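You operate a simulated robot arm through the tools that you are given. There is no shell and no other tool.

The job below is to be done with a simulated robot arm. You get a single attempt, and the scene is never put back.

## Task
Shut down the middle cooling loop and take both its tube ends off.
Fine: pump off and blue dial to OFF first; stand the blue and red ends on the steel base. Set down upright: middle blue tube end, middle red tube end.
Where things are to end (x, y in the base frame): middle blue tube end within 6 cm of [62, -46]; middle red tube end within 6 cm of [67, -53].

The check looks at the end state, three seconds after you hand in, the way a careful person would. Anything else that was tipped, shoved, dropped, spilled or broken makes it a failure.

## Robot
A 7-joint arm with a two-finger parallel gripper, fixed in place. Base frame: the origin is at the foot of the arm, x ahead of it, y to its left, z up; the work surface is at about z = 76. Units: cm, degrees, N and s.
With the tool pointing down near the work surface it reaches from about 10 to 96 cm from the base axis. Its first joint turns from -166.0 to 166.0 degrees. Payload 1.57 kg.
The TCP is the grasp point between the finger pads, 3 cm short of the fingertips. In the tool frame z runs along the fingers and y along their closing line. The gripper opens to 11 cm. The fingers are 2.4 cm wide and 1.2 cm thick; the gripper's body (4.8 by 11.2 cm) begins 7.8 cm behind the TCP.
Orientation is that of the tool frame in the base frame, as a unit quaternion [x, y, z, w]. With the fingers straight down and closing along the base's y, the tool's x points along the base's -x, its y along +y and its z along -z.

## Interface
- The arm moves only by the tool jog_arm. Its argument "plan" is a list of rows, each a list of 7 numbers: the shift along the base's x, y, z in cm, then the turn, a rotation vector about the base's x, y, z in rad, then the opening in per cent of the stroke, from 0 (shut) to 100 (fully open). In form: [[tx, ty, tz, ax, ay, az, hand], ...]. A call has 1 to 20 rows; each row shifts and turns the commanded pose from where the row before left it. Rows are played at 5 a second. More than 5 cm and 8.6 degrees between two rows, or a gripper value outside its range, and nothing of the call is played. Where a pose cannot be reached the arm comes as near as it can. A force on the tool above 50 N (or 10 N above the force at the start of the call, whichever is more), or a blocked arm, ends the call early, and 0.2 s more pass. The fingers move at their own pace (about 10.8 cm/s each) and stop on an object; they squeeze with about 43 N. The grip force told is the motor's: it shows also when the fingers shut on nothing. Time passes only in rows, and 0.2 s behind the last, so rows that do not move let the fingers close. It gives the time, the measured TCP pose, the force on the tool (base axes), the opening and the grip force at its end, in the units of the frame above (readings bear some noise), with the torque about the TCP (base axes, N m) and any sound that the robot's microphone picked up, and new pictures: "pictures" is both (left out), scene, wrist or none.
- Cameras (640 x 400 px; columns grow to the right, rows downward): "scene" is fixed at [5.02, 64.89, 130.49]; the picture's right is [-0.98, -0.21, 0.00], its down [-0.08, 0.37, -0.92] and it looks along [0.20, -0.90, -0.38] (base axes); focal length 336 px, centre (320, 200). "wrist" rides on the gripper at [7, 1.6, -14.1] in the tool frame; the picture's right is [-0.23, 0.97, 0.00], its down [-0.86, -0.20, -0.48] and it looks along [-0.47, -0.11, 0.88] (tool axes); focal length 222 px, centre (320, 200). There is no depth. A picture from a camera that has moved, and an enlarged one, comes with that camera's place and axes in the base frame and with its lens.
- raise_lower(by): slides the trunk up (or, below 0, down) by that many cm; the arm rides with it, the base frame stays. It gives what a move gives, with no picture.
- zoom(camera, box): a new picture of the part [left, top, right, bottom] of that camera's present view, enlarged. The clock stands still meanwhile.
- finish_job(): hands the job in; it is judged then, once.

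Nothing tells you positions but the pictures and the camera data. Unless the task says otherwise, let go and move clear before handing in.

The tools are called after ">>>" as a command line: name --pt "numbers of a row" for each row, then --argument value for the rest, lists and objects as JSON in quotes. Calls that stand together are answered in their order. jog_arm: Moves the arm, as the interface text tells. Its arguments: {"type":"object","properties":{"plan":{"type":"array","items":{"type":"array","items":{"type":"number"}}},"pictures":{"type":"string","enum":["both","scene","wrist","none"]}},"required":["plan"]} The other tools are called the same way: raise_lower (by) slides the trunk up or down; zoom (camera, box) takes an enlarged picture of a part of a camera's view; finish_job () hands the job in.

At the start:

```text
t: 0.0
tcp_pos: [31.51, -39.09, 112.76]
tool_rot: [-0.001, 1.0, 0.0, 0.001]
contact_force: [0.6, -1.2, 0.0]
ft_torque: [-0.03, 0.01, -0.03]
finger_gap: 11.03
gripper_force: 0.0
trunk travel left (down, up): [-55.0, 6.0]
```

scene: 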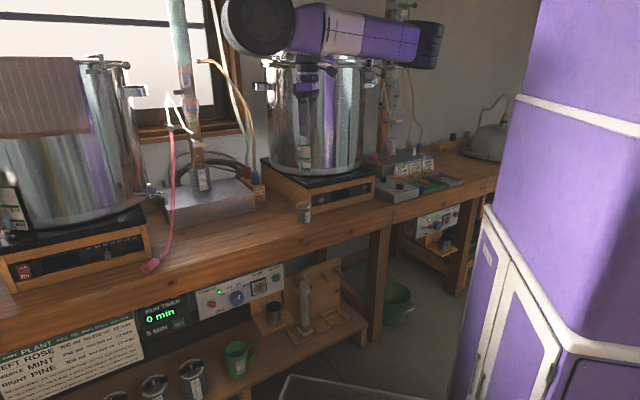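
wrist: 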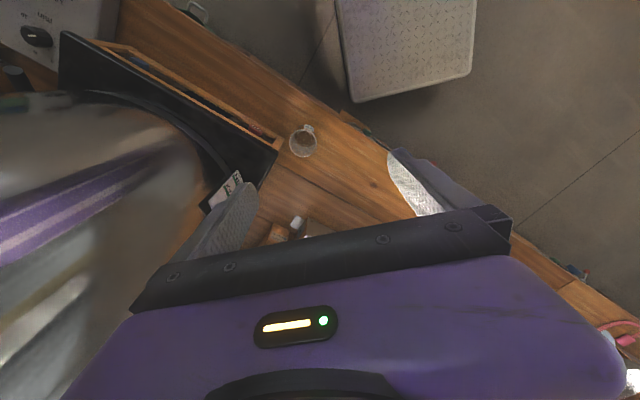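

I see a bench with big stills, glass condensers on steel bases, and control panels below. I'll zoom in to find the middle loop, its pump and its dial before moving anything.

>>> zoom --camera "scene" --box '[130, 0, 290, 100]'

>>> zoom --camera "scene" --box '[130, 90, 290, 190]'

>>> zoom --camera "scene" --box '[180, 250, 340, 350]'

>>> zoom --camera "scene" --box '[0, 280, 200, 400]'

>>> zoom --camera "scene" --box '[350, 60, 510, 280]'

>>> zoom --camera "scene" --box '[0, 170, 200, 300]'

```text
4.00 times, centred on (210, 50) of scene
camera zoom: at [5.02, 64.89, 130.49], right [-0.98, -0.21, 0.0], down [-0.08, 0.37, -0.92], along [0.2, -0.9, -0.38], focal length 1342 px, centre (760, 800)
```

zoom: 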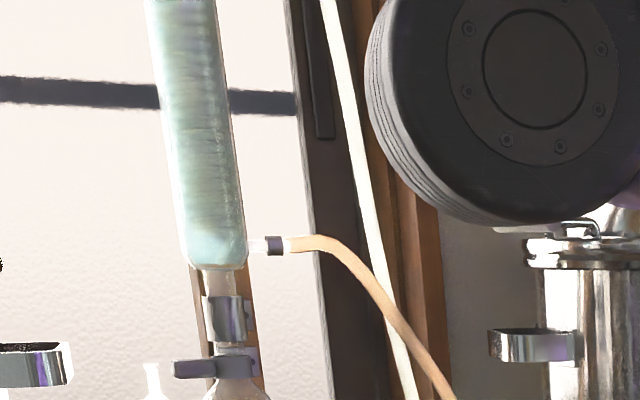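

```text
4.00 times, centred on (210, 140) of scene
camera zoom: at [5.02, 64.89, 130.49], right [-0.98, -0.21, 0.0], down [-0.08, 0.37, -0.92], along [0.2, -0.9, -0.38], focal length 1342 px, centre (760, 440)
```

zoom: 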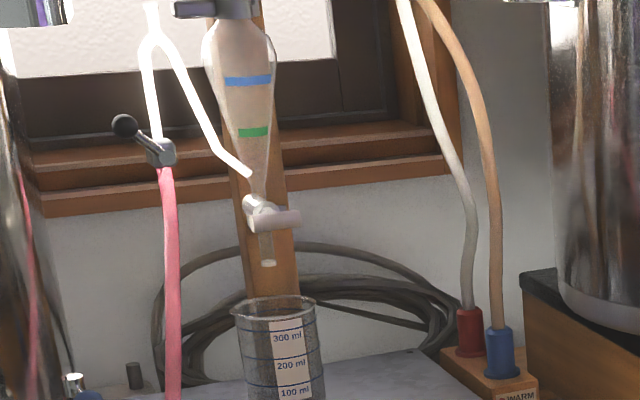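

```text
4.00 times, centred on (260, 300) of scene
camera zoom: at [5.02, 64.89, 130.49], right [-0.98, -0.21, 0.0], down [-0.08, 0.37, -0.92], along [0.2, -0.9, -0.38], focal length 1342 px, centre (560, -200)
```

zoom: 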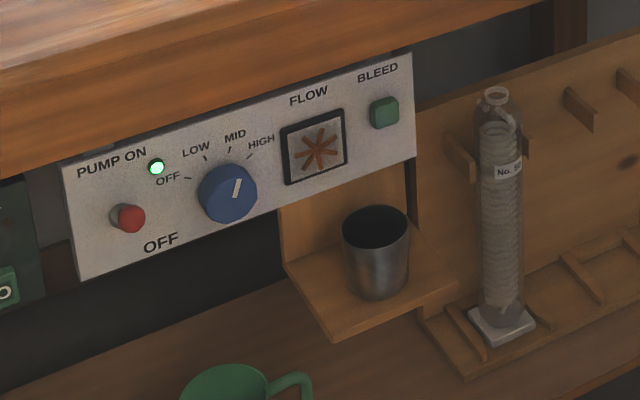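

```text
3.20 times, centred on (100, 340) of scene
camera zoom: at [5.02, 64.89, 130.49], right [-0.98, -0.21, 0.0], down [-0.08, 0.37, -0.92], along [0.2, -0.9, -0.38], focal length 1074 px, centre (1024, -248)
```

zoom: 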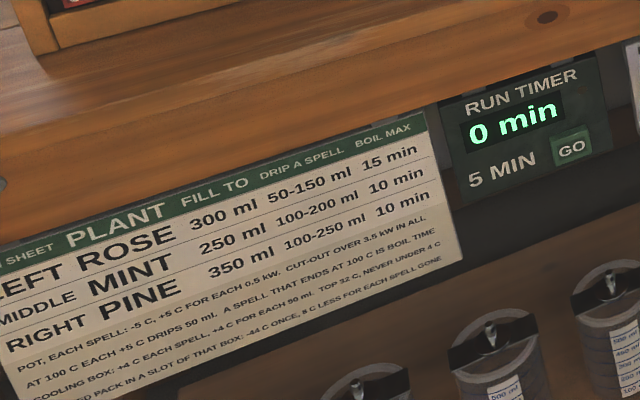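

```text
1.82 times, centred on (430, 170) of scene
camera zoom: at [5.02, 64.89, 130.49], right [-0.98, -0.21, 0.0], down [-0.08, 0.37, -0.92], along [0.2, -0.9, -0.38], focal length 610 px, centre (120, 254)
```

zoom: 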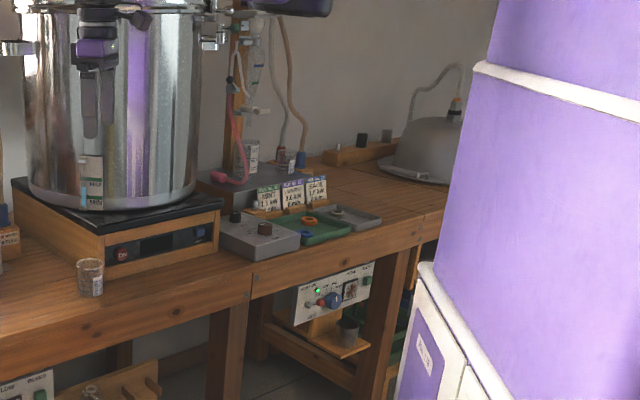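

```text
3.08 times, centred on (100, 235) of scene
camera zoom: at [5.02, 64.89, 130.49], right [-0.98, -0.21, 0.0], down [-0.08, 0.37, -0.92], along [0.2, -0.9, -0.38], focal length 1032 px, centre (997, 92)
```

zoom: 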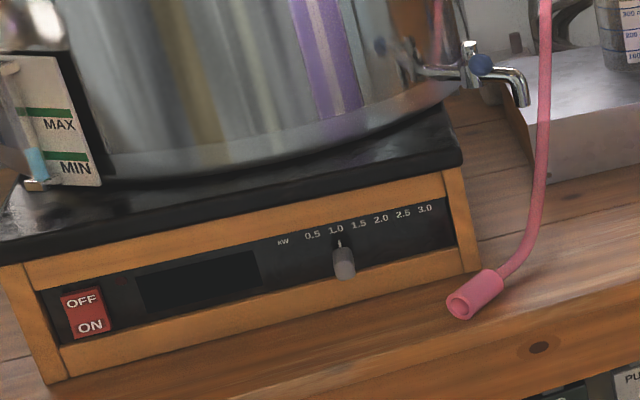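

The condenser with the wide steel base sits near the target spots, and a control panel is on the bench front just below it. I'll zoom further on the ports and panels to confirm the labels.

>>> zoom --camera "scene" --box '[230, 155, 278, 209]'

>>> zoom --camera "scene" --box '[190, 265, 254, 325]'

>>> zoom --camera "scene" --box '[360, 130, 480, 270]'

>>> zoom --camera "scene" --box '[150, 150, 270, 240]'

>>> zoom --camera "scene" --box '[230, 260, 390, 400]'

```text
7.41 times, centred on (254, 182) of scene
camera zoom: at [5.02, 64.89, 130.49], right [-0.98, -0.21, 0.0], down [-0.08, 0.37, -0.92], along [0.2, -0.9, -0.38], focal length 2485 px, centre (809, 333)
```

zoom: 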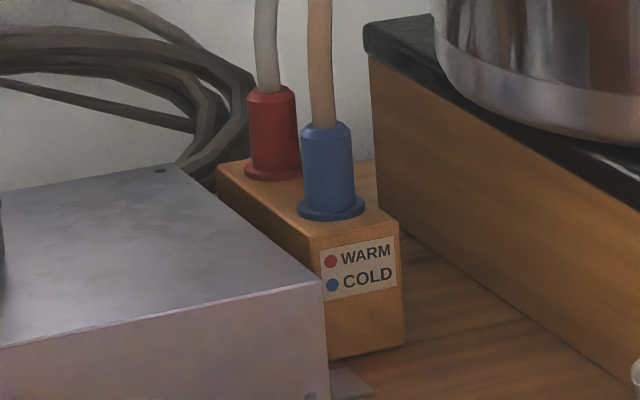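

```text
6.67 times, centred on (222, 295) of scene
camera zoom: at [5.02, 64.89, 130.49], right [-0.98, -0.21, 0.0], down [-0.08, 0.37, -0.92], along [0.2, -0.9, -0.38], focal length 2237 px, centre (973, -433)
```

zoom: 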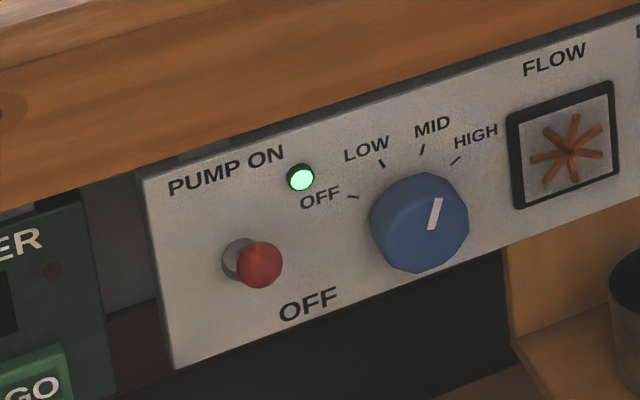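

```text
2.86 times, centred on (420, 200) of scene
camera zoom: at [5.02, 64.89, 130.49], right [-0.98, -0.21, 0.0], down [-0.08, 0.37, -0.92], along [0.2, -0.9, -0.38], focal length 958 px, centre (34, 200)
```

zoom: 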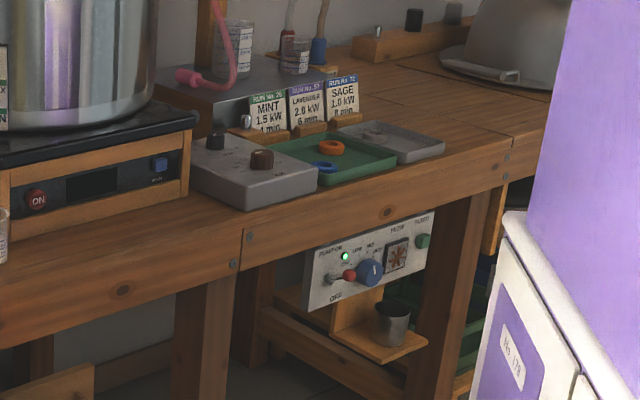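

```text
4.44 times, centred on (210, 195) of scene
camera zoom: at [5.02, 64.89, 130.49], right [-0.98, -0.21, 0.0], down [-0.08, 0.37, -0.92], along [0.2, -0.9, -0.38], focal length 1491 px, centre (809, 222)
```

zoom: 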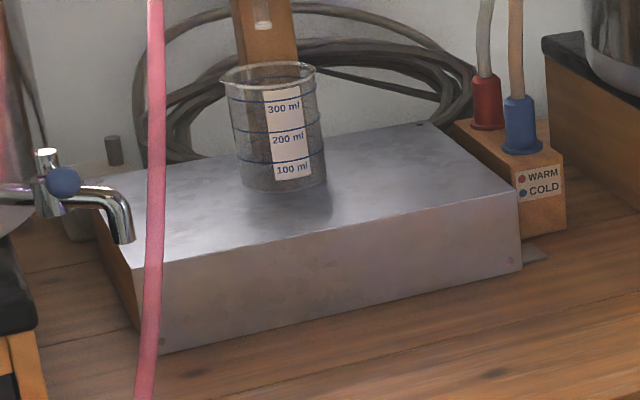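

```text
2.86 times, centred on (310, 330) of scene
camera zoom: at [5.02, 64.89, 130.49], right [-0.98, -0.21, 0.0], down [-0.08, 0.37, -0.92], along [0.2, -0.9, -0.38], focal length 958 px, centre (349, -171)
```

zoom: 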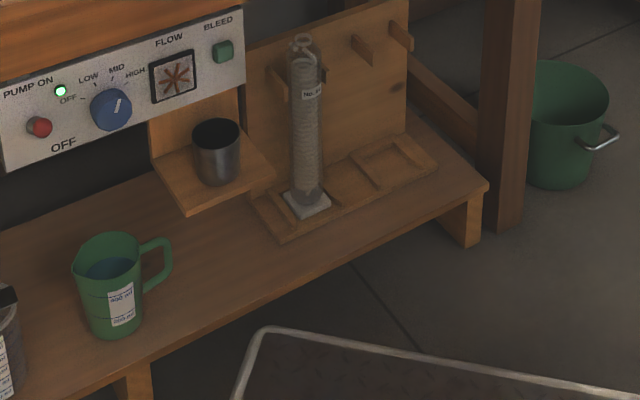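

The port block by the steel base holds the red (WARM) and blue (COLD) ends. The panel below has a red toggle that is up (ON, green lamp) and a blue dial pointing around MID/HIGH. I'll pull the arm back over the aisle and start turning the hand so it can point horizontally at the bench front.

>>> jog_arm --pt "-0.44 2.41 0 0 0 0.1386 100" --pt "-0.44 2.41 0 0 0 0.1386 100" --pt "-0.44 2.41 0 0 0 0.1386 100" --pt "-0.44 2.41 0 0 0 0.1386 100" --pt "-0.44 2.41 0 0 0 0.1386 100" --pt "-0.44 2.41 0 0 0 0.1386 100" --pt "-0.44 2.41 0 0 0 0.1386 100" --pt "-0.44 2.41 0 0 0 0.1386 100" --pt "-0.44 2.41 0 0 0 0.1386 100" --pt "-0.44 2.41 0 0 0 0.1386 100" --pt "-0.44 2.41 0 0 0 0.1386 100" --pt "-0.44 2.41 0 0 0 0.1386 100" --pt "-0.44 2.41 0 0 0 0.1386 100" --pt "-0.44 2.41 0 0 0 0.1386 100" --pt "-0.44 2.41 0 0 0 0.1386 100" --pt "-0.44 2.41 0 0 0 0.1386 100" --pt "-0.44 2.41 0 0 0 0.1386 100"

```text
t: 3.6
tcp_pos: [25.51, -27.68, 113.11]
tool_rot: [0.925, -0.381, -0.001, -0.001]
contact_force: [0.6, 0.5, 0.2]
ft_torque: [0.0, 0.01, 0.04]
finger_gap: 11.0
gripper_force: 0.1
out of reach, approached as far as the arm can: row 5, 6, 7, 8, 9, 10, 11, 12, 13, 14, 15, 16, 17
trunk travel left (down, up): [-55.0, 6.0]
camera wrist: at [29.29, -33.91, 127.1], right [-0.85, -0.53, 0.0], down [-0.47, 0.74, 0.48], along [-0.25, 0.41, -0.88], focal length 222 px, centre (320, 200)
```

scene: 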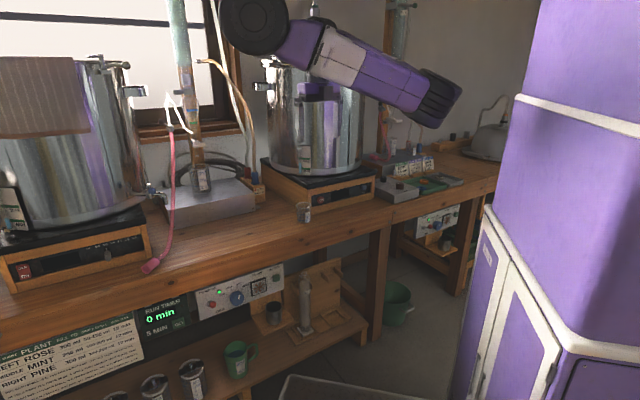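
wrist: 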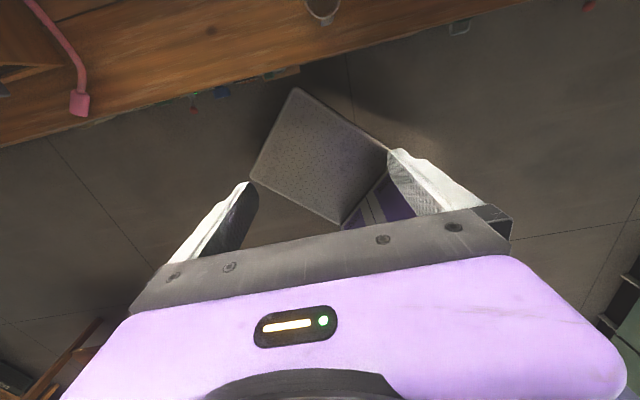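

The arm couldn't fold as close to its base as I asked, so it stopped at about (25, -28). I'll tip the hand to horizontal over the clear front of the bench, pointing square at it, then draw back and lower the trunk.

>>> jog_arm --pt "2.04 0.22 -0.6 -0.0926 -0.0926 0 100" --pt "2.04 0.22 -0.6 -0.0926 -0.0926 0 100" --pt "2.04 0.22 -0.6 -0.0926 -0.0926 0 100" --pt "2.04 0.22 -0.6 -0.0926 -0.0926 0 100" --pt "2.04 0.22 -0.6 -0.0926 -0.0926 0 100" --pt "2.04 0.22 -0.6 -0.0926 -0.0926 0 100"

```text
t: 5.0
tcp_pos: [40.51, -39.26, 112.83]
tool_rot: [0.854, -0.354, 0.353, 0.146]
contact_force: [-0.1, 0.5, 0.0]
ft_torque: [0.01, 0.01, 0.01]
finger_gap: 10.99
gripper_force: 0.1
out of reach, approached as far as the arm can: row 1, 2, 3, 4, 5, 6
trunk travel left (down, up): [-55.0, 6.0]
camera wrist: at [35.76, -37.0, 127.77], right [-0.8, -0.57, -0.16], down [-0.53, 0.81, -0.27], along [0.28, -0.13, -0.95], focal length 222 px, centre (320, 200)
```

scene: 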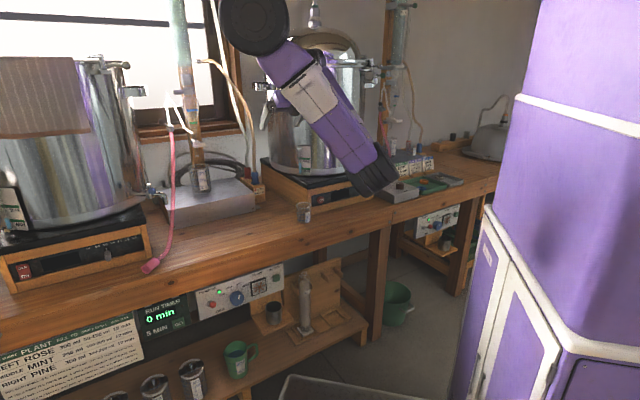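
wrist: 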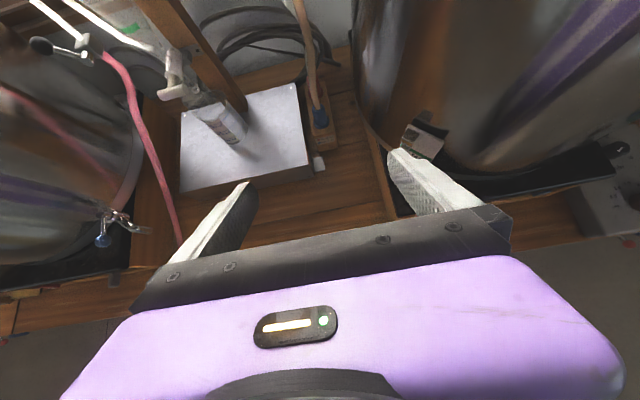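

The hand is now tipped 45° but stopped short of where I asked. I'll make one tiny move to learn whether commands continue from the measured pose or the unreachable one.

>>> jog_arm --pt "1 1 0 0 0 0 100" --pictures "none"

```text
t: 5.4
tcp_pos: [41.49, -39.26, 112.63]
tool_rot: [0.853, -0.353, 0.355, 0.146]
contact_force: [-0.3, -0.2, 0.9]
ft_torque: [-0.01, 0.0, 0.02]
finger_gap: 11.02
gripper_force: 0.2
out of reach, approached as far as the arm can: row 1
trunk travel left (down, up): [-55.0, 6.0]
```

Still ambiguous: it moved 1 cm in x and not at all in y. One more small test move, this time toward the bench.

>>> jog_arm --pt "2 0 -2 0 0 0 100" --pt "2 0 -2 0 0 0 100" --pictures "none"

```text
t: 6.0
tcp_pos: [45.55, -39.19, 108.56]
tool_rot: [0.853, -0.354, 0.354, 0.147]
contact_force: [0.8, 0.2, -0.4]
ft_torque: [0.01, 0.04, -0.06]
finger_gap: 10.99
gripper_force: 0.0
trunk travel left (down, up): [-55.0, 6.0]
```

Commands continue from the reached pose, and lower and farther out is reachable. I'll finish tipping to horizontal while sliding left along the bench front toward the panel.

>>> jog_arm --pt "2.1 2.1 -1 -0.0926 -0.0926 0 100" --pt "2.1 2.1 -1 -0.0926 -0.0926 0 100" --pt "2.1 2.1 -1 -0.0926 -0.0926 0 100" --pt "2.1 2.1 -1 -0.0926 -0.0926 0 100" --pt "2.1 2.1 -1 -0.0926 -0.0926 0 100" --pt "2.1 2.1 -1 -0.0926 -0.0926 0 100"

```text
t: 7.4
tcp_pos: [59.49, -32.41, 104.5]
tool_rot: [0.653, -0.27, 0.655, 0.269]
contact_force: [-0.4, 0.0, 0.4]
ft_torque: [0.06, 0.04, -0.01]
finger_gap: 11.03
gripper_force: 0.0
out of reach, approached as far as the arm can: row 2, 5, 6
trunk travel left (down, up): [-55.0, 6.0]
camera wrist: at [48.19, -23.81, 111.36], right [-0.69, -0.69, -0.23], down [-0.2, 0.48, -0.86], along [0.7, -0.54, -0.46], focal length 222 px, centre (320, 200)
```

scene: 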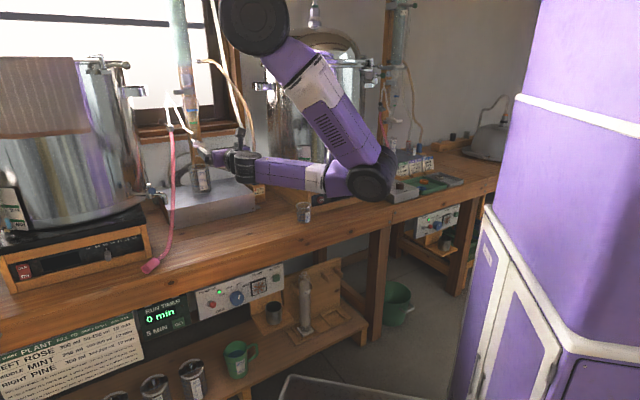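
wrist: 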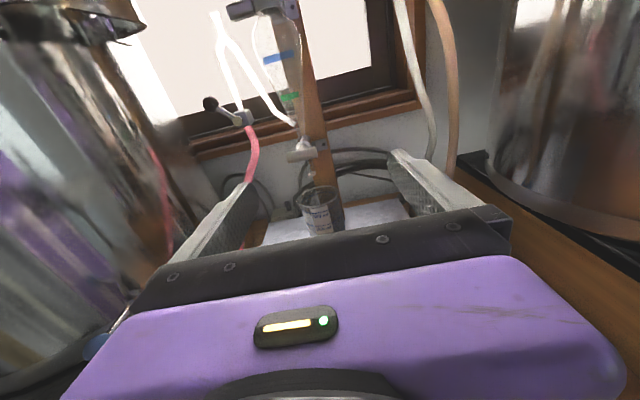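

The hand is now horizontal, pointing at the bench over its front edge. I'll draw straight back to see how far it can retreat at this height.

>>> jog_arm --pt "-1 3 -1 0 0 0 50" --pt "-2 2 -1 0 0 0 50" --pt "-2 2 -1 0 0 0 50" --pt "-2 2 -1 0 0 0 50" --pt "-2 2 -1 0 0 0 50" --pt "-2 2 -1 0 0 0 50" --pictures "scene"

```text
t: 8.8
tcp_pos: [57.68, -32.28, 104.15]
tool_rot: [0.653, -0.27, 0.654, 0.271]
contact_force: [-0.1, 1.2, -0.5]
ft_torque: [0.02, 0.03, -0.03]
finger_gap: 5.5
gripper_force: 0.1
out of reach, approached as far as the arm can: row 1, 2, 3, 4, 5, 6
trunk travel left (down, up): [-55.0, 6.0]
```

scene: 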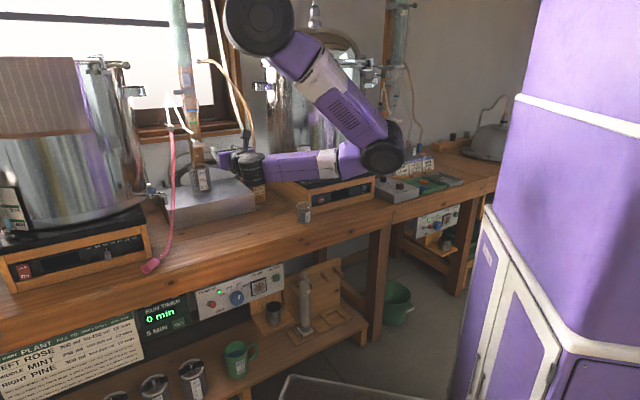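

The wrist is folded close under the shoulder, which blocks retreat at this height. Lowering toward the bench should give it room, since the bench front is clear there, and then I'll draw back.

>>> jog_arm --pt "0 0 -2 0 0 0 50" --pt "0 0 -2 0 0 0 50" --pt "0 0 -2 0 0 0 50" --pt "0 0 -2 0 0 0 50" --pt "0 0 -2 0 0 0 50" --pt "0 0 -2 0 0 0 50" --pt "0 0 -2 0 0 0 50" --pt "0 0 -1 0 0 0 50"

```text
t: 10.6
tcp_pos: [58.43, -35.24, 89.78]
tool_rot: [0.653, -0.269, 0.654, 0.271]
contact_force: [0.7, 0.1, -0.6]
ft_torque: [0.03, -0.02, -0.02]
finger_gap: 5.5
gripper_force: 0.1
out of reach, approached as far as the arm can: row 1, 3, 5
trunk travel left (down, up): [-55.0, 6.0]
camera wrist: at [47.29, -26.51, 96.66], right [-0.69, -0.69, -0.23], down [-0.2, 0.48, -0.86], along [0.7, -0.54, -0.46], focal length 222 px, centre (320, 200)
```

scene: 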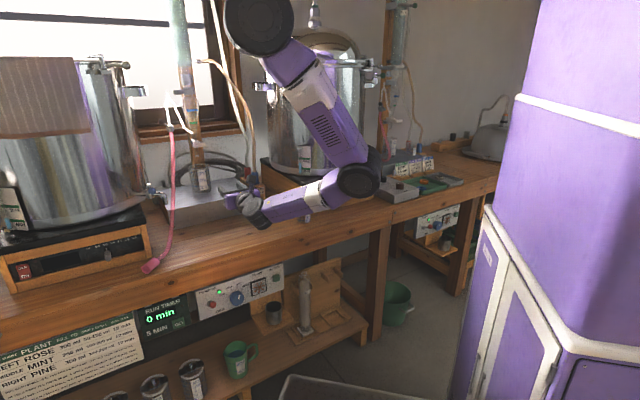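
wrist: 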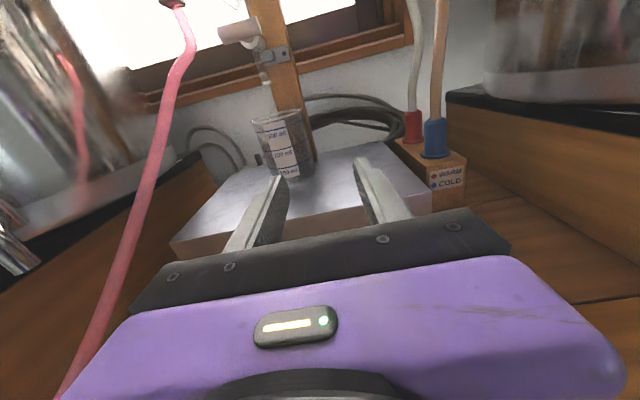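

The end ports and steel base are well visible now and the pink tube is clear of the hand on the left. I'll draw straight back off the bench.

>>> jog_arm --pt "-2 2 0 0 0 0 50" --pt "-2 2 0 0 0 0 50" --pt "-2 2 0 0 0 0 50" --pt "-2 2 0 0 0 0 50" --pt "-2 2 0 0 0 0 50" --pt "-2 2 0 0 0 0 50" --pt "-2 2 0 0 0 0 50" --pt "-2 2 0 0 0 0 50"

```text
t: 12.4
tcp_pos: [49.43, -38.41, 90.81]
tool_rot: [0.653, -0.271, 0.654, 0.271]
contact_force: [0.0, 0.0, -0.2]
ft_torque: [-0.01, 0.02, -0.01]
finger_gap: 5.49
gripper_force: 0.0
out of reach, approached as far as the arm can: row 1, 2, 3, 4, 5, 6, 7, 8
trunk travel left (down, up): [-55.0, 6.0]
camera wrist: at [38.27, -29.66, 97.7], right [-0.69, -0.69, -0.23], down [-0.2, 0.48, -0.86], along [0.7, -0.54, -0.46], focal length 222 px, centre (320, 200)
```

scene: 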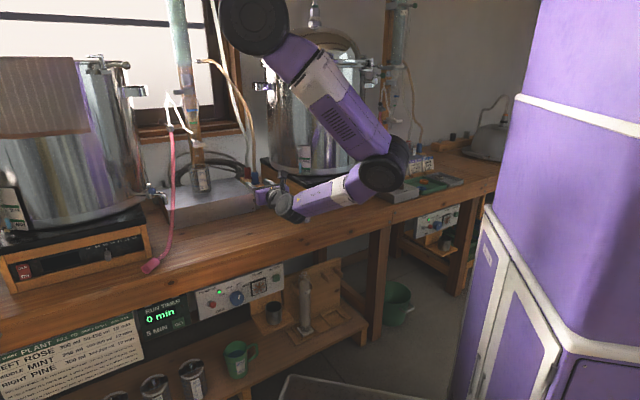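
wrist: 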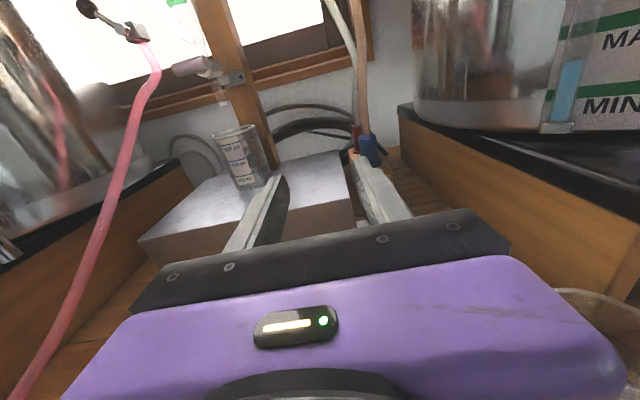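

Pulling back slides the hand sideways toward the small beaker, so this route is no good. I'll go up, point the hand down again in front of the bench edge, descend there, and tip it horizontal low down where the arm has room.

>>> jog_arm --pt "0.5 0.5 3.5 0 0 0 50" --pt "0.5 0.5 3.5 0 0 0 50" --pt "0 0 3.5 0.0926 0.0926 0 50" --pt "0 0 3.5 0.0926 0.0926 0 50" --pt "0 0 3 0.0926 0.0926 0 50" --pt "-1 0.5 2 0.0926 0.0926 0 50" --pt "-2 1 1 0.0926 0.0926 0 50" --pt "-2 1 0 0.0926 0.0926 0 50" --pt "-2 1 0 0.0926 0.0926 0 50" --pt "-2 1 0 0.0926 0.0926 0 50" --pt "-2 1 0 0.0926 0.0926 0 50" --pt "-3 1 0 0.0926 0.0926 0 50" --pt "-3 1 0 0.0926 0.0926 0 50" --pt "-3 1 0 0.0926 0.0926 0 50"

```text
t: 14.5
tcp_pos: [46.51, -31.84, 105.42]
tool_rot: [0.869, -0.396, 0.297, 0.023]
contact_force: [0.7, 0.0, 0.5]
ft_torque: [0.0, 0.02, 0.02]
finger_gap: 5.48
gripper_force: 0.0
out of reach, approached as far as the arm can: row 6, 7, 8
trunk travel left (down, up): [-55.0, 6.0]
stopped in row 10: the arm was blocked; the commanded pose is now the measured one
camera wrist: at [41.78, -34.1, 120.44], right [-0.8, -0.52, -0.31], down [-0.54, 0.84, -0.02], along [0.28, 0.15, -0.95], focal length 222 px, centre (320, 200)
```

scene: 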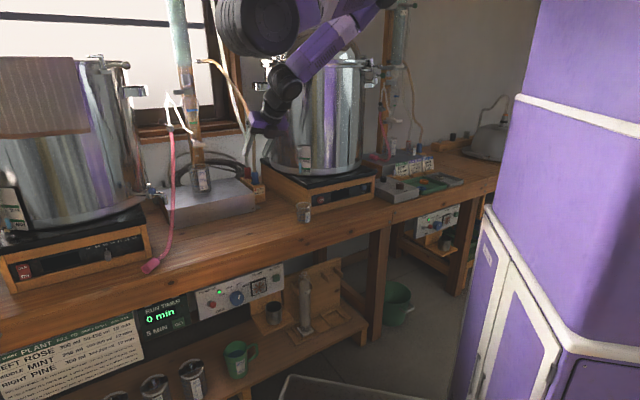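
wrist: 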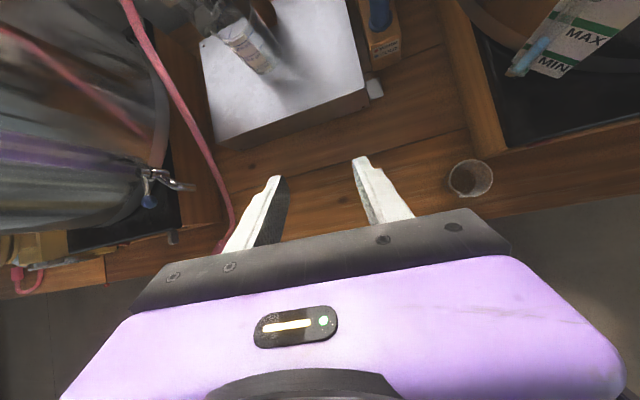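

The arm flipped its wrist the other way round on the way up and then stopped as blocked, with no real force on the tool. Nothing in the scene looks touched, so I'll ease slowly outward and finish levelling the hand to vertical.

>>> jog_arm --pt "0 0 1 0 0 0 50" --pt "0 0 1 0 0 0 50" --pt "0 0 0 0.06 0.06 0 50" --pt "0 0 0 0.06 0.06 0 50"

```text
t: 15.5
tcp_pos: [49.09, -28.14, 104.22]
tool_rot: [0.865, -0.428, 0.249, -0.083]
contact_force: [-0.4, 0.3, 0.7]
ft_torque: [0.05, -0.03, 0.01]
finger_gap: 5.48
gripper_force: 0.1
out of reach, approached as far as the arm can: row 1, 2
trunk travel left (down, up): [-55.0, 6.0]
stopped in row 4: the arm was blocked; the commanded pose is now the measured one
camera wrist: at [44.35, -33.67, 118.2], right [-0.8, -0.43, -0.43], down [-0.54, 0.83, 0.17], along [0.28, 0.37, -0.89], focal length 222 px, centre (320, 200)
```

scene: 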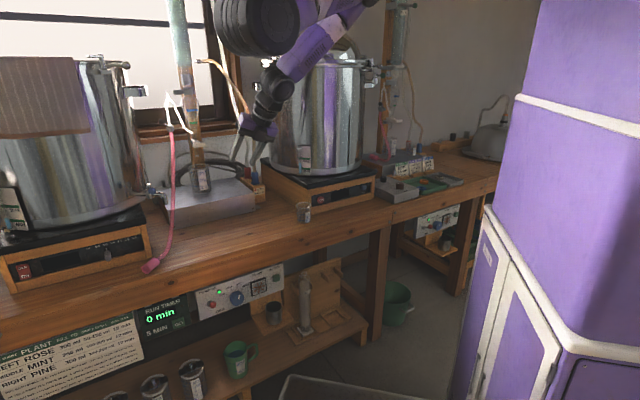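
wrist: 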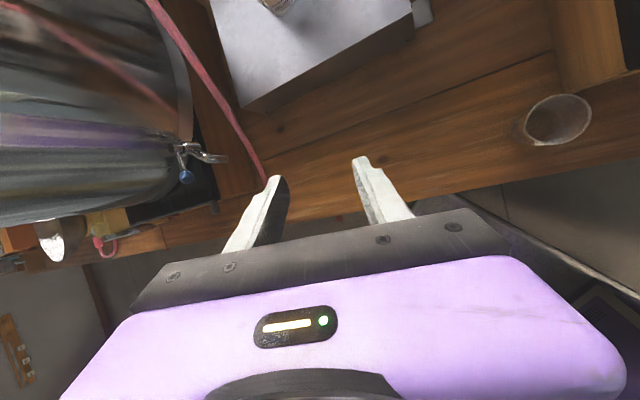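

The measured pose drifts while it says blocked, so the joints are probably still catching up after the flip. I'll hold still for a second and read the pose.

>>> jog_arm --pt "0 0 0 0 0 0 50" --pt "0 0 0 0 0 0 50" --pt "0 0 0 0 0 0 50" --pt "0 0 0 0 0 0 50" --pictures "scene"

```text
t: 16.5
tcp_pos: [49.11, -28.06, 104.21]
tool_rot: [0.865, -0.428, 0.249, -0.082]
contact_force: [-0.5, 0.2, -0.7]
ft_torque: [-0.03, 0.02, 0.01]
finger_gap: 5.5
gripper_force: 0.0
trunk travel left (down, up): [-55.0, 6.0]
```

scene: 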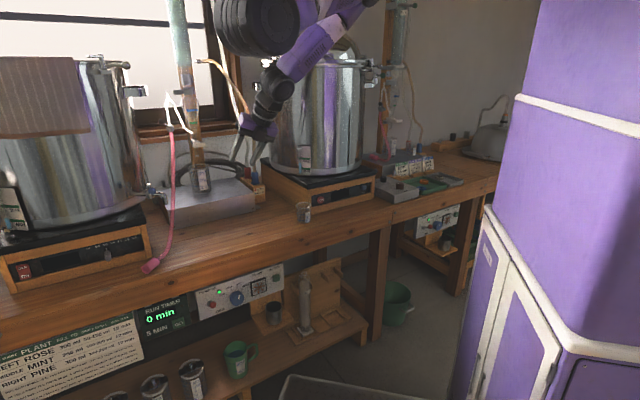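

It has settled. I'll unfold a little by bringing the hand vertical while lowering over the clear bench front.

>>> jog_arm --pt "0 0 -1.5 0.015 0.105 0 50" --pt "0 0 -1.5 0.015 0.105 0 50" --pt "0 0 -1.5 0.015 0.105 0 50" --pt "0 0 -1.5 0.015 0.105 0 50" --pt "0 0 -1.5 0.015 0.105 0 50" --pictures "both"

```text
t: 17.7
tcp_pos: [49.04, -28.27, 96.68]
tool_rot: [0.897, -0.443, 0.001, 0.003]
contact_force: [-0.2, -0.2, -0.2]
ft_torque: [0.0, -0.02, -0.03]
finger_gap: 5.51
gripper_force: 0.0
trunk travel left (down, up): [-55.0, 6.0]
camera wrist: at [52.03, -34.83, 110.89], right [-0.91, -0.41, 0.0], down [-0.36, 0.8, 0.47], along [-0.2, 0.43, -0.88], focal length 222 px, centre (320, 200)
```

scene: 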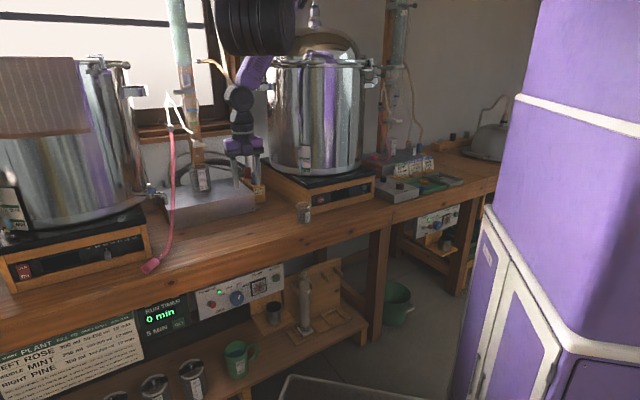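
wrist: 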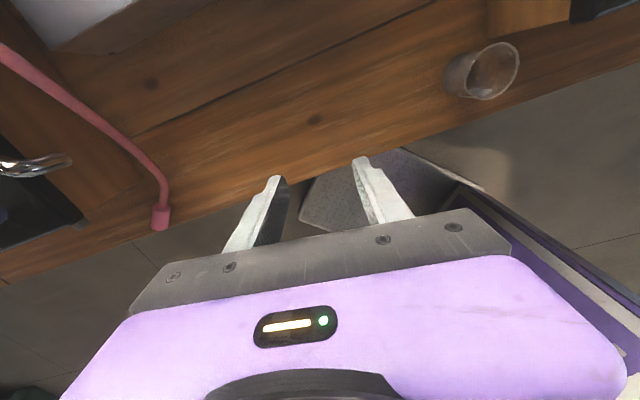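

The hand is vertical again in a comfortable posture. I'll lower slightly and back off toward the aisle with the hand down.

>>> jog_arm --pt "-1.5 1.5 -2 0 0 0.065 50" --pt "-2 2 -2 0 0 0.066 50" --pt "-2 2 -1 0 0 0 50" --pt "-2 2 0 0 0 0 50" --pt "-2 2 0 0 0 0 50" --pt "-2 2 0 0 0 0 50" --pt "-2 2 0 0 0 0 50" --pt "-2 2 0 0 0 0 50" --pictures "both"

```text
t: 19.5
tcp_pos: [34.21, -14.44, 89.05]
tool_rot: [0.924, -0.383, 0.0, 0.001]
contact_force: [0.1, -0.6, 0.1]
ft_torque: [0.03, 0.0, 0.01]
finger_gap: 5.5
gripper_force: 0.1
out of reach, approached as far as the arm can: row 6, 7, 8
trunk travel left (down, up): [-55.0, 6.0]
camera wrist: at [37.83, -20.56, 103.11], right [-0.85, -0.53, 0.0], down [-0.46, 0.75, 0.48], along [-0.25, 0.41, -0.88], focal length 222 px, centre (320, 200)
```

scene: 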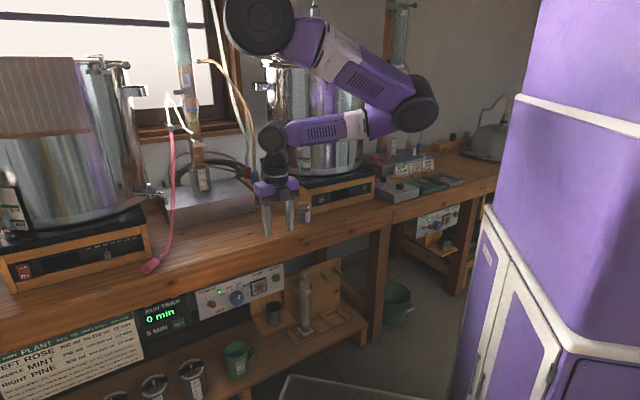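
wrist: 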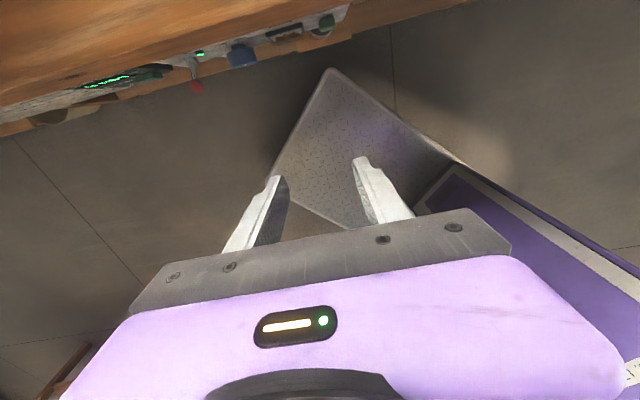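

The hand is now in the aisle in front of the bench edge, and the panel knobs are visible past the edge. I'll lower about 14 cm and then tip the hand toward horizontal.

>>> jog_arm --pt "0 0 -3 0 0 0 50" --pt "0 0 -3 0 0 0 50" --pt "0 0 -3 0 0 0 50" --pt "0 0 -3 0 0 0 50" --pt "0 0 -2 0 0 0 50" --pt "0.3 -0.3 -0.5 -0.0926 -0.0926 0 50" --pt "0.3 -0.3 -0.5 -0.0926 -0.0926 0 50" --pt "0.3 -0.3 -0.5 -0.0926 -0.0926 0 50" --pt "0.3 -0.3 -0.5 -0.0926 -0.0926 0 50" --pt "0.3 -0.3 -0.5 -0.0926 -0.0926 0 50" --pt "0.3 -0.3 -0.5 -0.0926 -0.0926 0 50" --pictures "both"

```text
t: 21.4
tcp_pos: [38.35, -26.37, 76.82]
tool_rot: [0.904, -0.376, 0.188, 0.074]
contact_force: [-3.6, 3.0, 1.9]
ft_torque: [0.13, -0.04, 0.13]
finger_gap: 5.49
gripper_force: 0.1
out of reach, approached as far as the arm can: row 1, 2, 3, 4, 5, 6, 7, 8, 9
trunk travel left (down, up): [-55.0, 6.0]
stopped in row 9: the force on the tool passed its limit at 81 N (the readings are from after the stop); the commanded pose is now the measured one
camera wrist: at [37.64, -28.27, 92.4], right [-0.84, -0.54, -0.1], down [-0.55, 0.83, 0.1], along [0.02, 0.14, -0.99], focal length 222 px, centre (320, 200)
```

scene: 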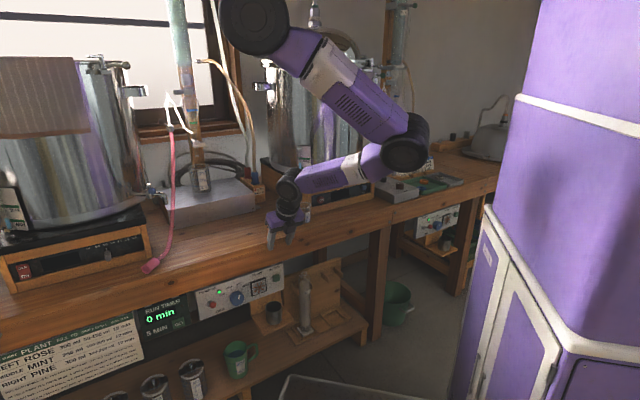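
wrist: 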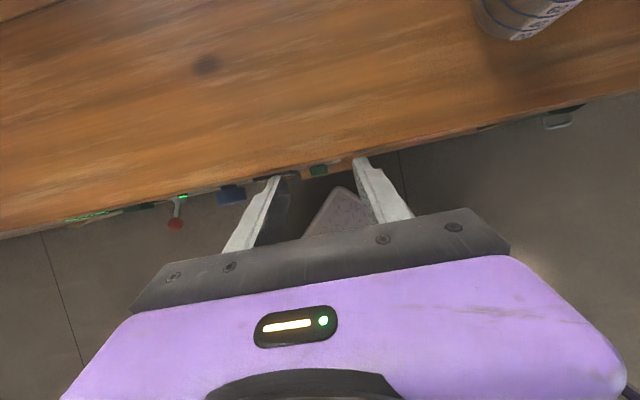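

The fingertips bumped the bench's front edge, but nothing movable was touched and the scene looks unchanged. The arm evidently can't pass directly under its shoulder, near (35, -9), so I'll lift off the edge and swing round the +x side to approach from the aisle.

>>> jog_arm --pt "0 0 0.5 0.07 0.07 0 50" --pt "0 0 1 0.07 0.07 0 50" --pt "0 0 3 0.07 0.07 0 50" --pt "0 0 4 0.07 0.07 0 50" --pt "1 0 4 0 0 0 50" --pt "2 0 4 0 0 0 50" --pt "3 0 3 0 0 0 50" --pt "3 0 1 0 0 0 50" --pictures "both"

```text
t: 23.2
tcp_pos: [47.36, -26.34, 97.24]
tool_rot: [0.923, -0.385, 0.006, -0.001]
contact_force: [0.5, -0.1, 0.5]
ft_torque: [-0.01, -0.03, 0.02]
finger_gap: 5.51
gripper_force: 0.1
trunk travel left (down, up): [-55.0, 6.0]
camera wrist: at [50.9, -32.63, 111.42], right [-0.85, -0.52, -0.01], down [-0.47, 0.75, 0.47], along [-0.24, 0.4, -0.88], focal length 222 px, centre (320, 200)
```

scene: 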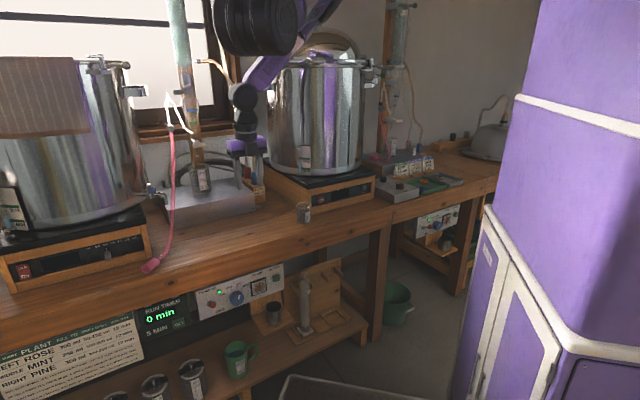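
wrist: 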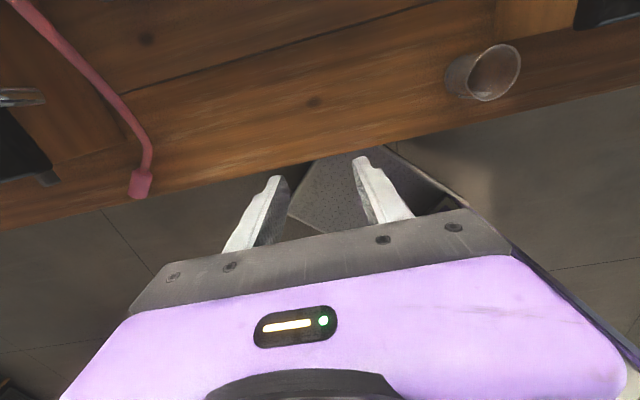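

The hand is back up at (47, -26, 97), vertical. I'll swing it round toward +x and then +y, staying high over the clear front edge of the bench.

>>> jog_arm --pt "2.2 2.1 0 0 0 0 50" --pt "2.2 2.1 0 0 0 0 50" --pt "2.2 2.1 0 0 0 0 50" --pt "0.8 2.5 0 0 0 0 50" --pt "0.8 2.5 0 0 0 0 50" --pt "0.8 2.5 0 0 0 0 50" --pt "0.4 2.5 0 0 0 0 50" --pictures "both"

```text
t: 24.8
tcp_pos: [56.9, -10.15, 97.25]
tool_rot: [0.923, -0.385, 0.007, 0.001]
contact_force: [-0.8, 0.3, 0.8]
ft_torque: [0.03, 0.03, 0.0]
finger_gap: 5.52
gripper_force: 0.1
trunk travel left (down, up): [-55.0, 6.0]
camera wrist: at [60.42, -16.27, 111.43], right [-0.85, -0.52, -0.01], down [-0.47, 0.75, 0.47], along [-0.24, 0.4, -0.88], focal length 222 px, centre (320, 200)
```

scene: 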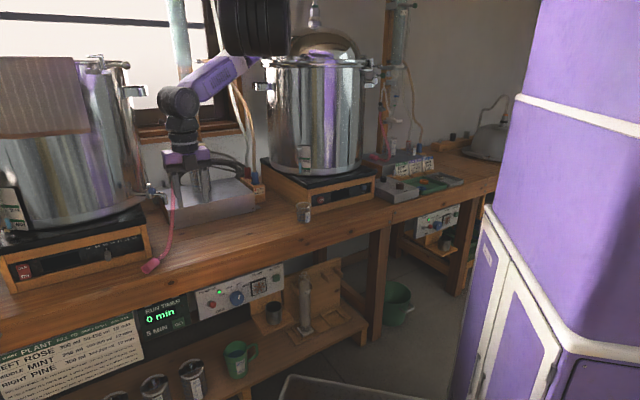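
wrist: 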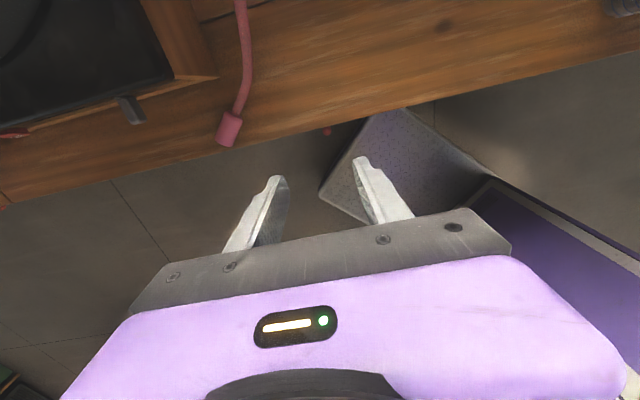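

The swing works with no reach trouble. I'll continue round into the aisle on the +y side.

>>> jog_arm --pt "0 2.5 0 0 0 0 50" --pt "0 2.5 0 0 0 0 50" --pt "0 2.5 0 0 0 0 50" --pt "0 2.5 0 0 0 0 50" --pt "-1.7 2.3 0 0 0 0 50" --pt "-1.7 2.3 0 0 0 0 50" --pt "-1.7 2.3 0 0 0 0 50" --pt "-1.7 2.3 0 0 0 0 50" --pictures "both"

```text
t: 26.6
tcp_pos: [51.4, 9.5, 96.09]
tool_rot: [0.923, -0.386, 0.006, 0.0]
contact_force: [0.1, -0.1, -0.2]
ft_torque: [0.0, 0.01, 0.01]
finger_gap: 5.5
gripper_force: 0.2
out of reach, approached as far as the arm can: row 6, 7, 8
trunk travel left (down, up): [-55.0, 6.0]
camera wrist: at [55.08, 3.4, 110.25], right [-0.85, -0.52, -0.01], down [-0.46, 0.75, 0.47], along [-0.24, 0.4, -0.88], focal length 222 px, centre (320, 200)
```

scene: 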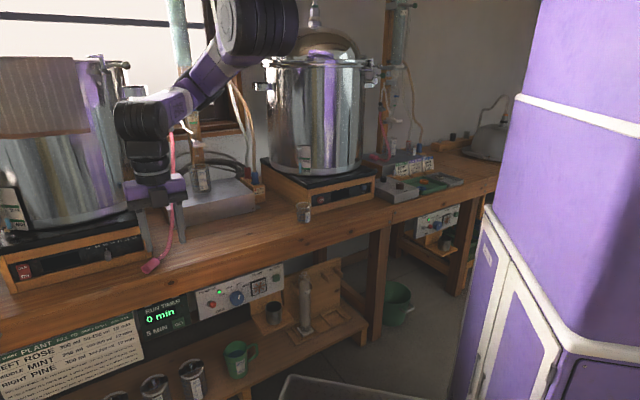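
wrist: 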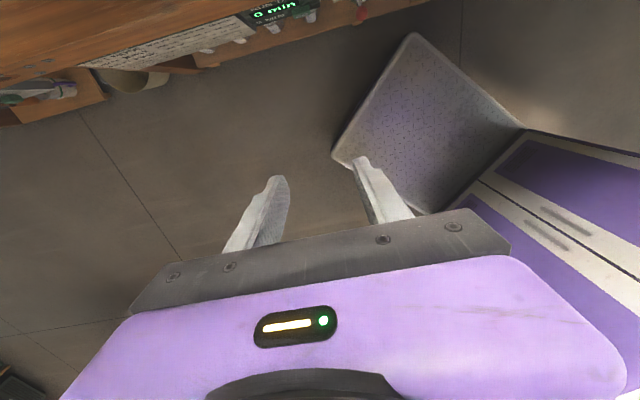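

I'm in the aisle now with the hand clear of the bench. I'll lower here and see whether that gives room to move on around.

>>> jog_arm --pt "0 0 -3 0 0 0 50" --pt "0 0 -3 0 0 0 50" --pt "0 0 -3 0 0 0 50" --pt "0 0 -3 0 0 0 50" --pt "0 0 -3 0 0 0 50" --pt "-2 1 -2 0 0 0 50" --pt "-2 1 0 0 0 0 50" --pt "-2 1 0 0 0 0 50" --pictures "scene"

```text
t: 28.4
tcp_pos: [45.59, 12.62, 78.96]
tool_rot: [0.923, -0.384, 0.006, 0.0]
contact_force: [0.0, 0.2, -0.2]
ft_torque: [-0.01, 0.01, 0.0]
finger_gap: 5.48
gripper_force: 0.1
trunk travel left (down, up): [-55.0, 6.0]
```

scene: 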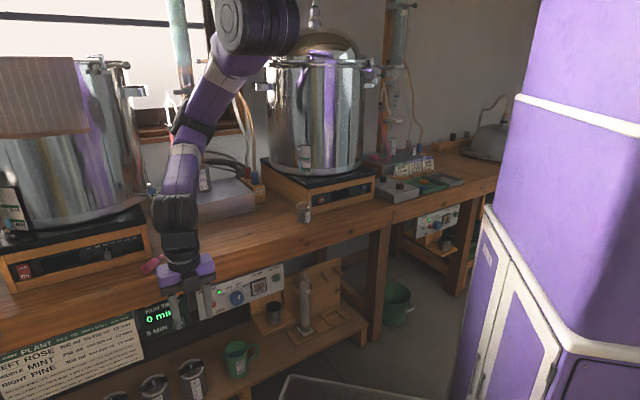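

That opened up the arm nicely. Now I'll lower the trunk 14 cm so the hand hangs at panel height, then tip it toward the panel.

>>> raise_lower --by -14

>>> jog_arm --pt "-0.5 0.5 0 -0.0926 -0.0926 0 50" --pt "-0.5 0.5 0 -0.0926 -0.0926 0 50" --pt "-0.5 0.5 0 -0.0926 -0.0926 0 50" --pt "-0.5 0.5 0 -0.0926 -0.0926 0 50" --pt "0 0 0 -0.0926 -0.0926 0 50" --pt "0 0 0 -0.0926 -0.0926 0 50"

```text
t: 30.0
tcp_pos: [45.63, 12.7, 64.97]
tool_rot: [0.923, -0.384, 0.006, 0.0]
contact_force: [0.3, 0.1, -0.4]
ft_torque: [0.01, 0.0, 0.01]
finger_gap: 5.51
gripper_force: 0.1
trunk travel left (down, up): [-41.0, 20.0]
```

```text
t: 31.4
tcp_pos: [43.62, 14.52, 65.1]
tool_rot: [0.85, -0.354, 0.362, 0.145]
contact_force: [0.0, 0.3, -0.4]
ft_torque: [0.01, -0.01, -0.02]
finger_gap: 5.5
gripper_force: 0.0
trunk travel left (down, up): [-41.0, 20.0]
camera wrist: at [38.59, 16.96, 79.82], right [-0.8, -0.57, -0.17], down [-0.52, 0.81, -0.28], along [0.3, -0.13, -0.94], focal length 222 px, centre (320, 200)
```

scene: 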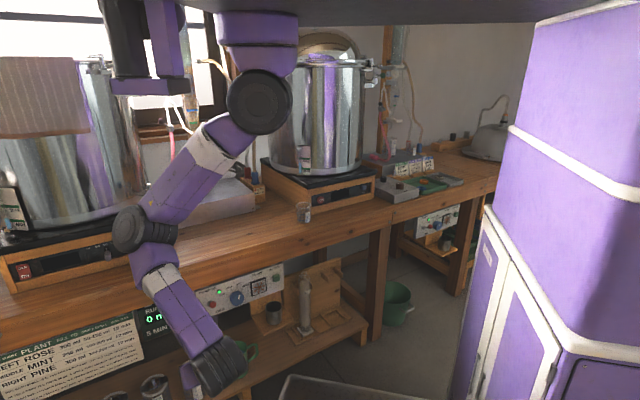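
wrist: 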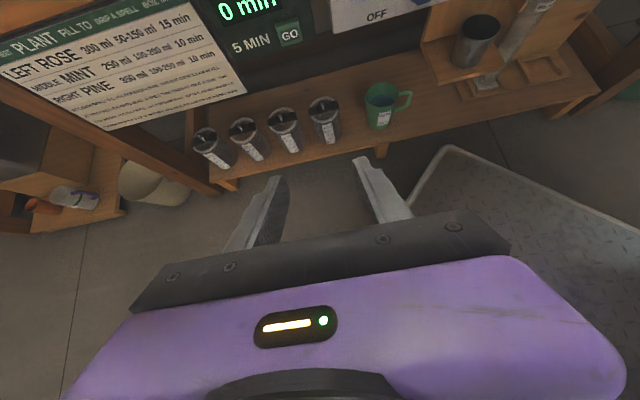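

I now see the shoulder hangs from an overhead carriage, and the arm is on the aisle side in a good posture. I'll finish tipping to horizontal while sliding toward the panel, keeping a safe stand-off.

>>> jog_arm --pt "-0.4 -2 0 -0.0926 -0.0926 0 50" --pt "-0.4 -2 0 -0.0926 -0.0926 0 50" --pt "-0.4 -2 0 -0.0926 -0.0926 0 50" --pt "-0.4 -2 0 -0.0926 -0.0926 0 50" --pt "-0.4 -2 0 -0.0926 -0.0926 0 50" --pt "-0.4 -2 0 -0.0926 -0.0926 0 50"

```text
t: 32.8
tcp_pos: [39.52, 1.93, 62.03]
tool_rot: [0.648, -0.268, 0.66, 0.269]
contact_force: [0.2, 0.4, 0.7]
ft_torque: [0.0, 0.03, 0.0]
finger_gap: 5.5
gripper_force: 0.1
out of reach, approached as far as the arm can: row 5, 6
trunk travel left (down, up): [-41.0, 20.0]
camera wrist: at [28.08, 10.54, 68.75], right [-0.68, -0.69, -0.23], down [-0.19, 0.47, -0.86], along [0.71, -0.54, -0.45], focal length 222 px, centre (320, 200)
```

scene: 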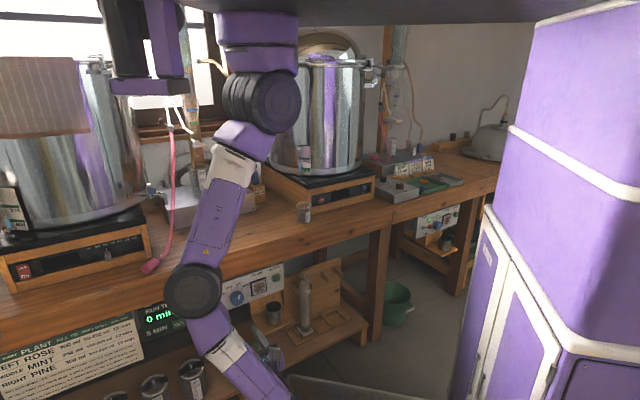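
wrist: 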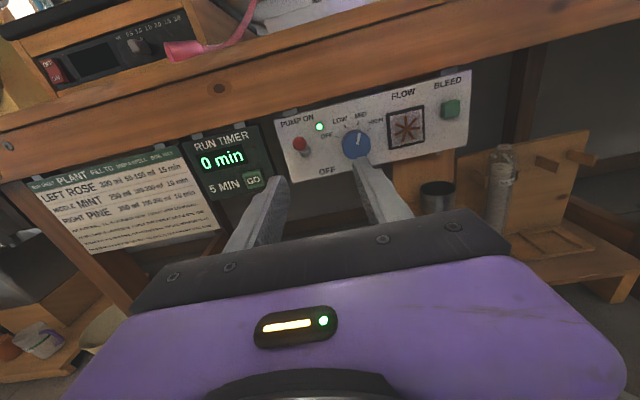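

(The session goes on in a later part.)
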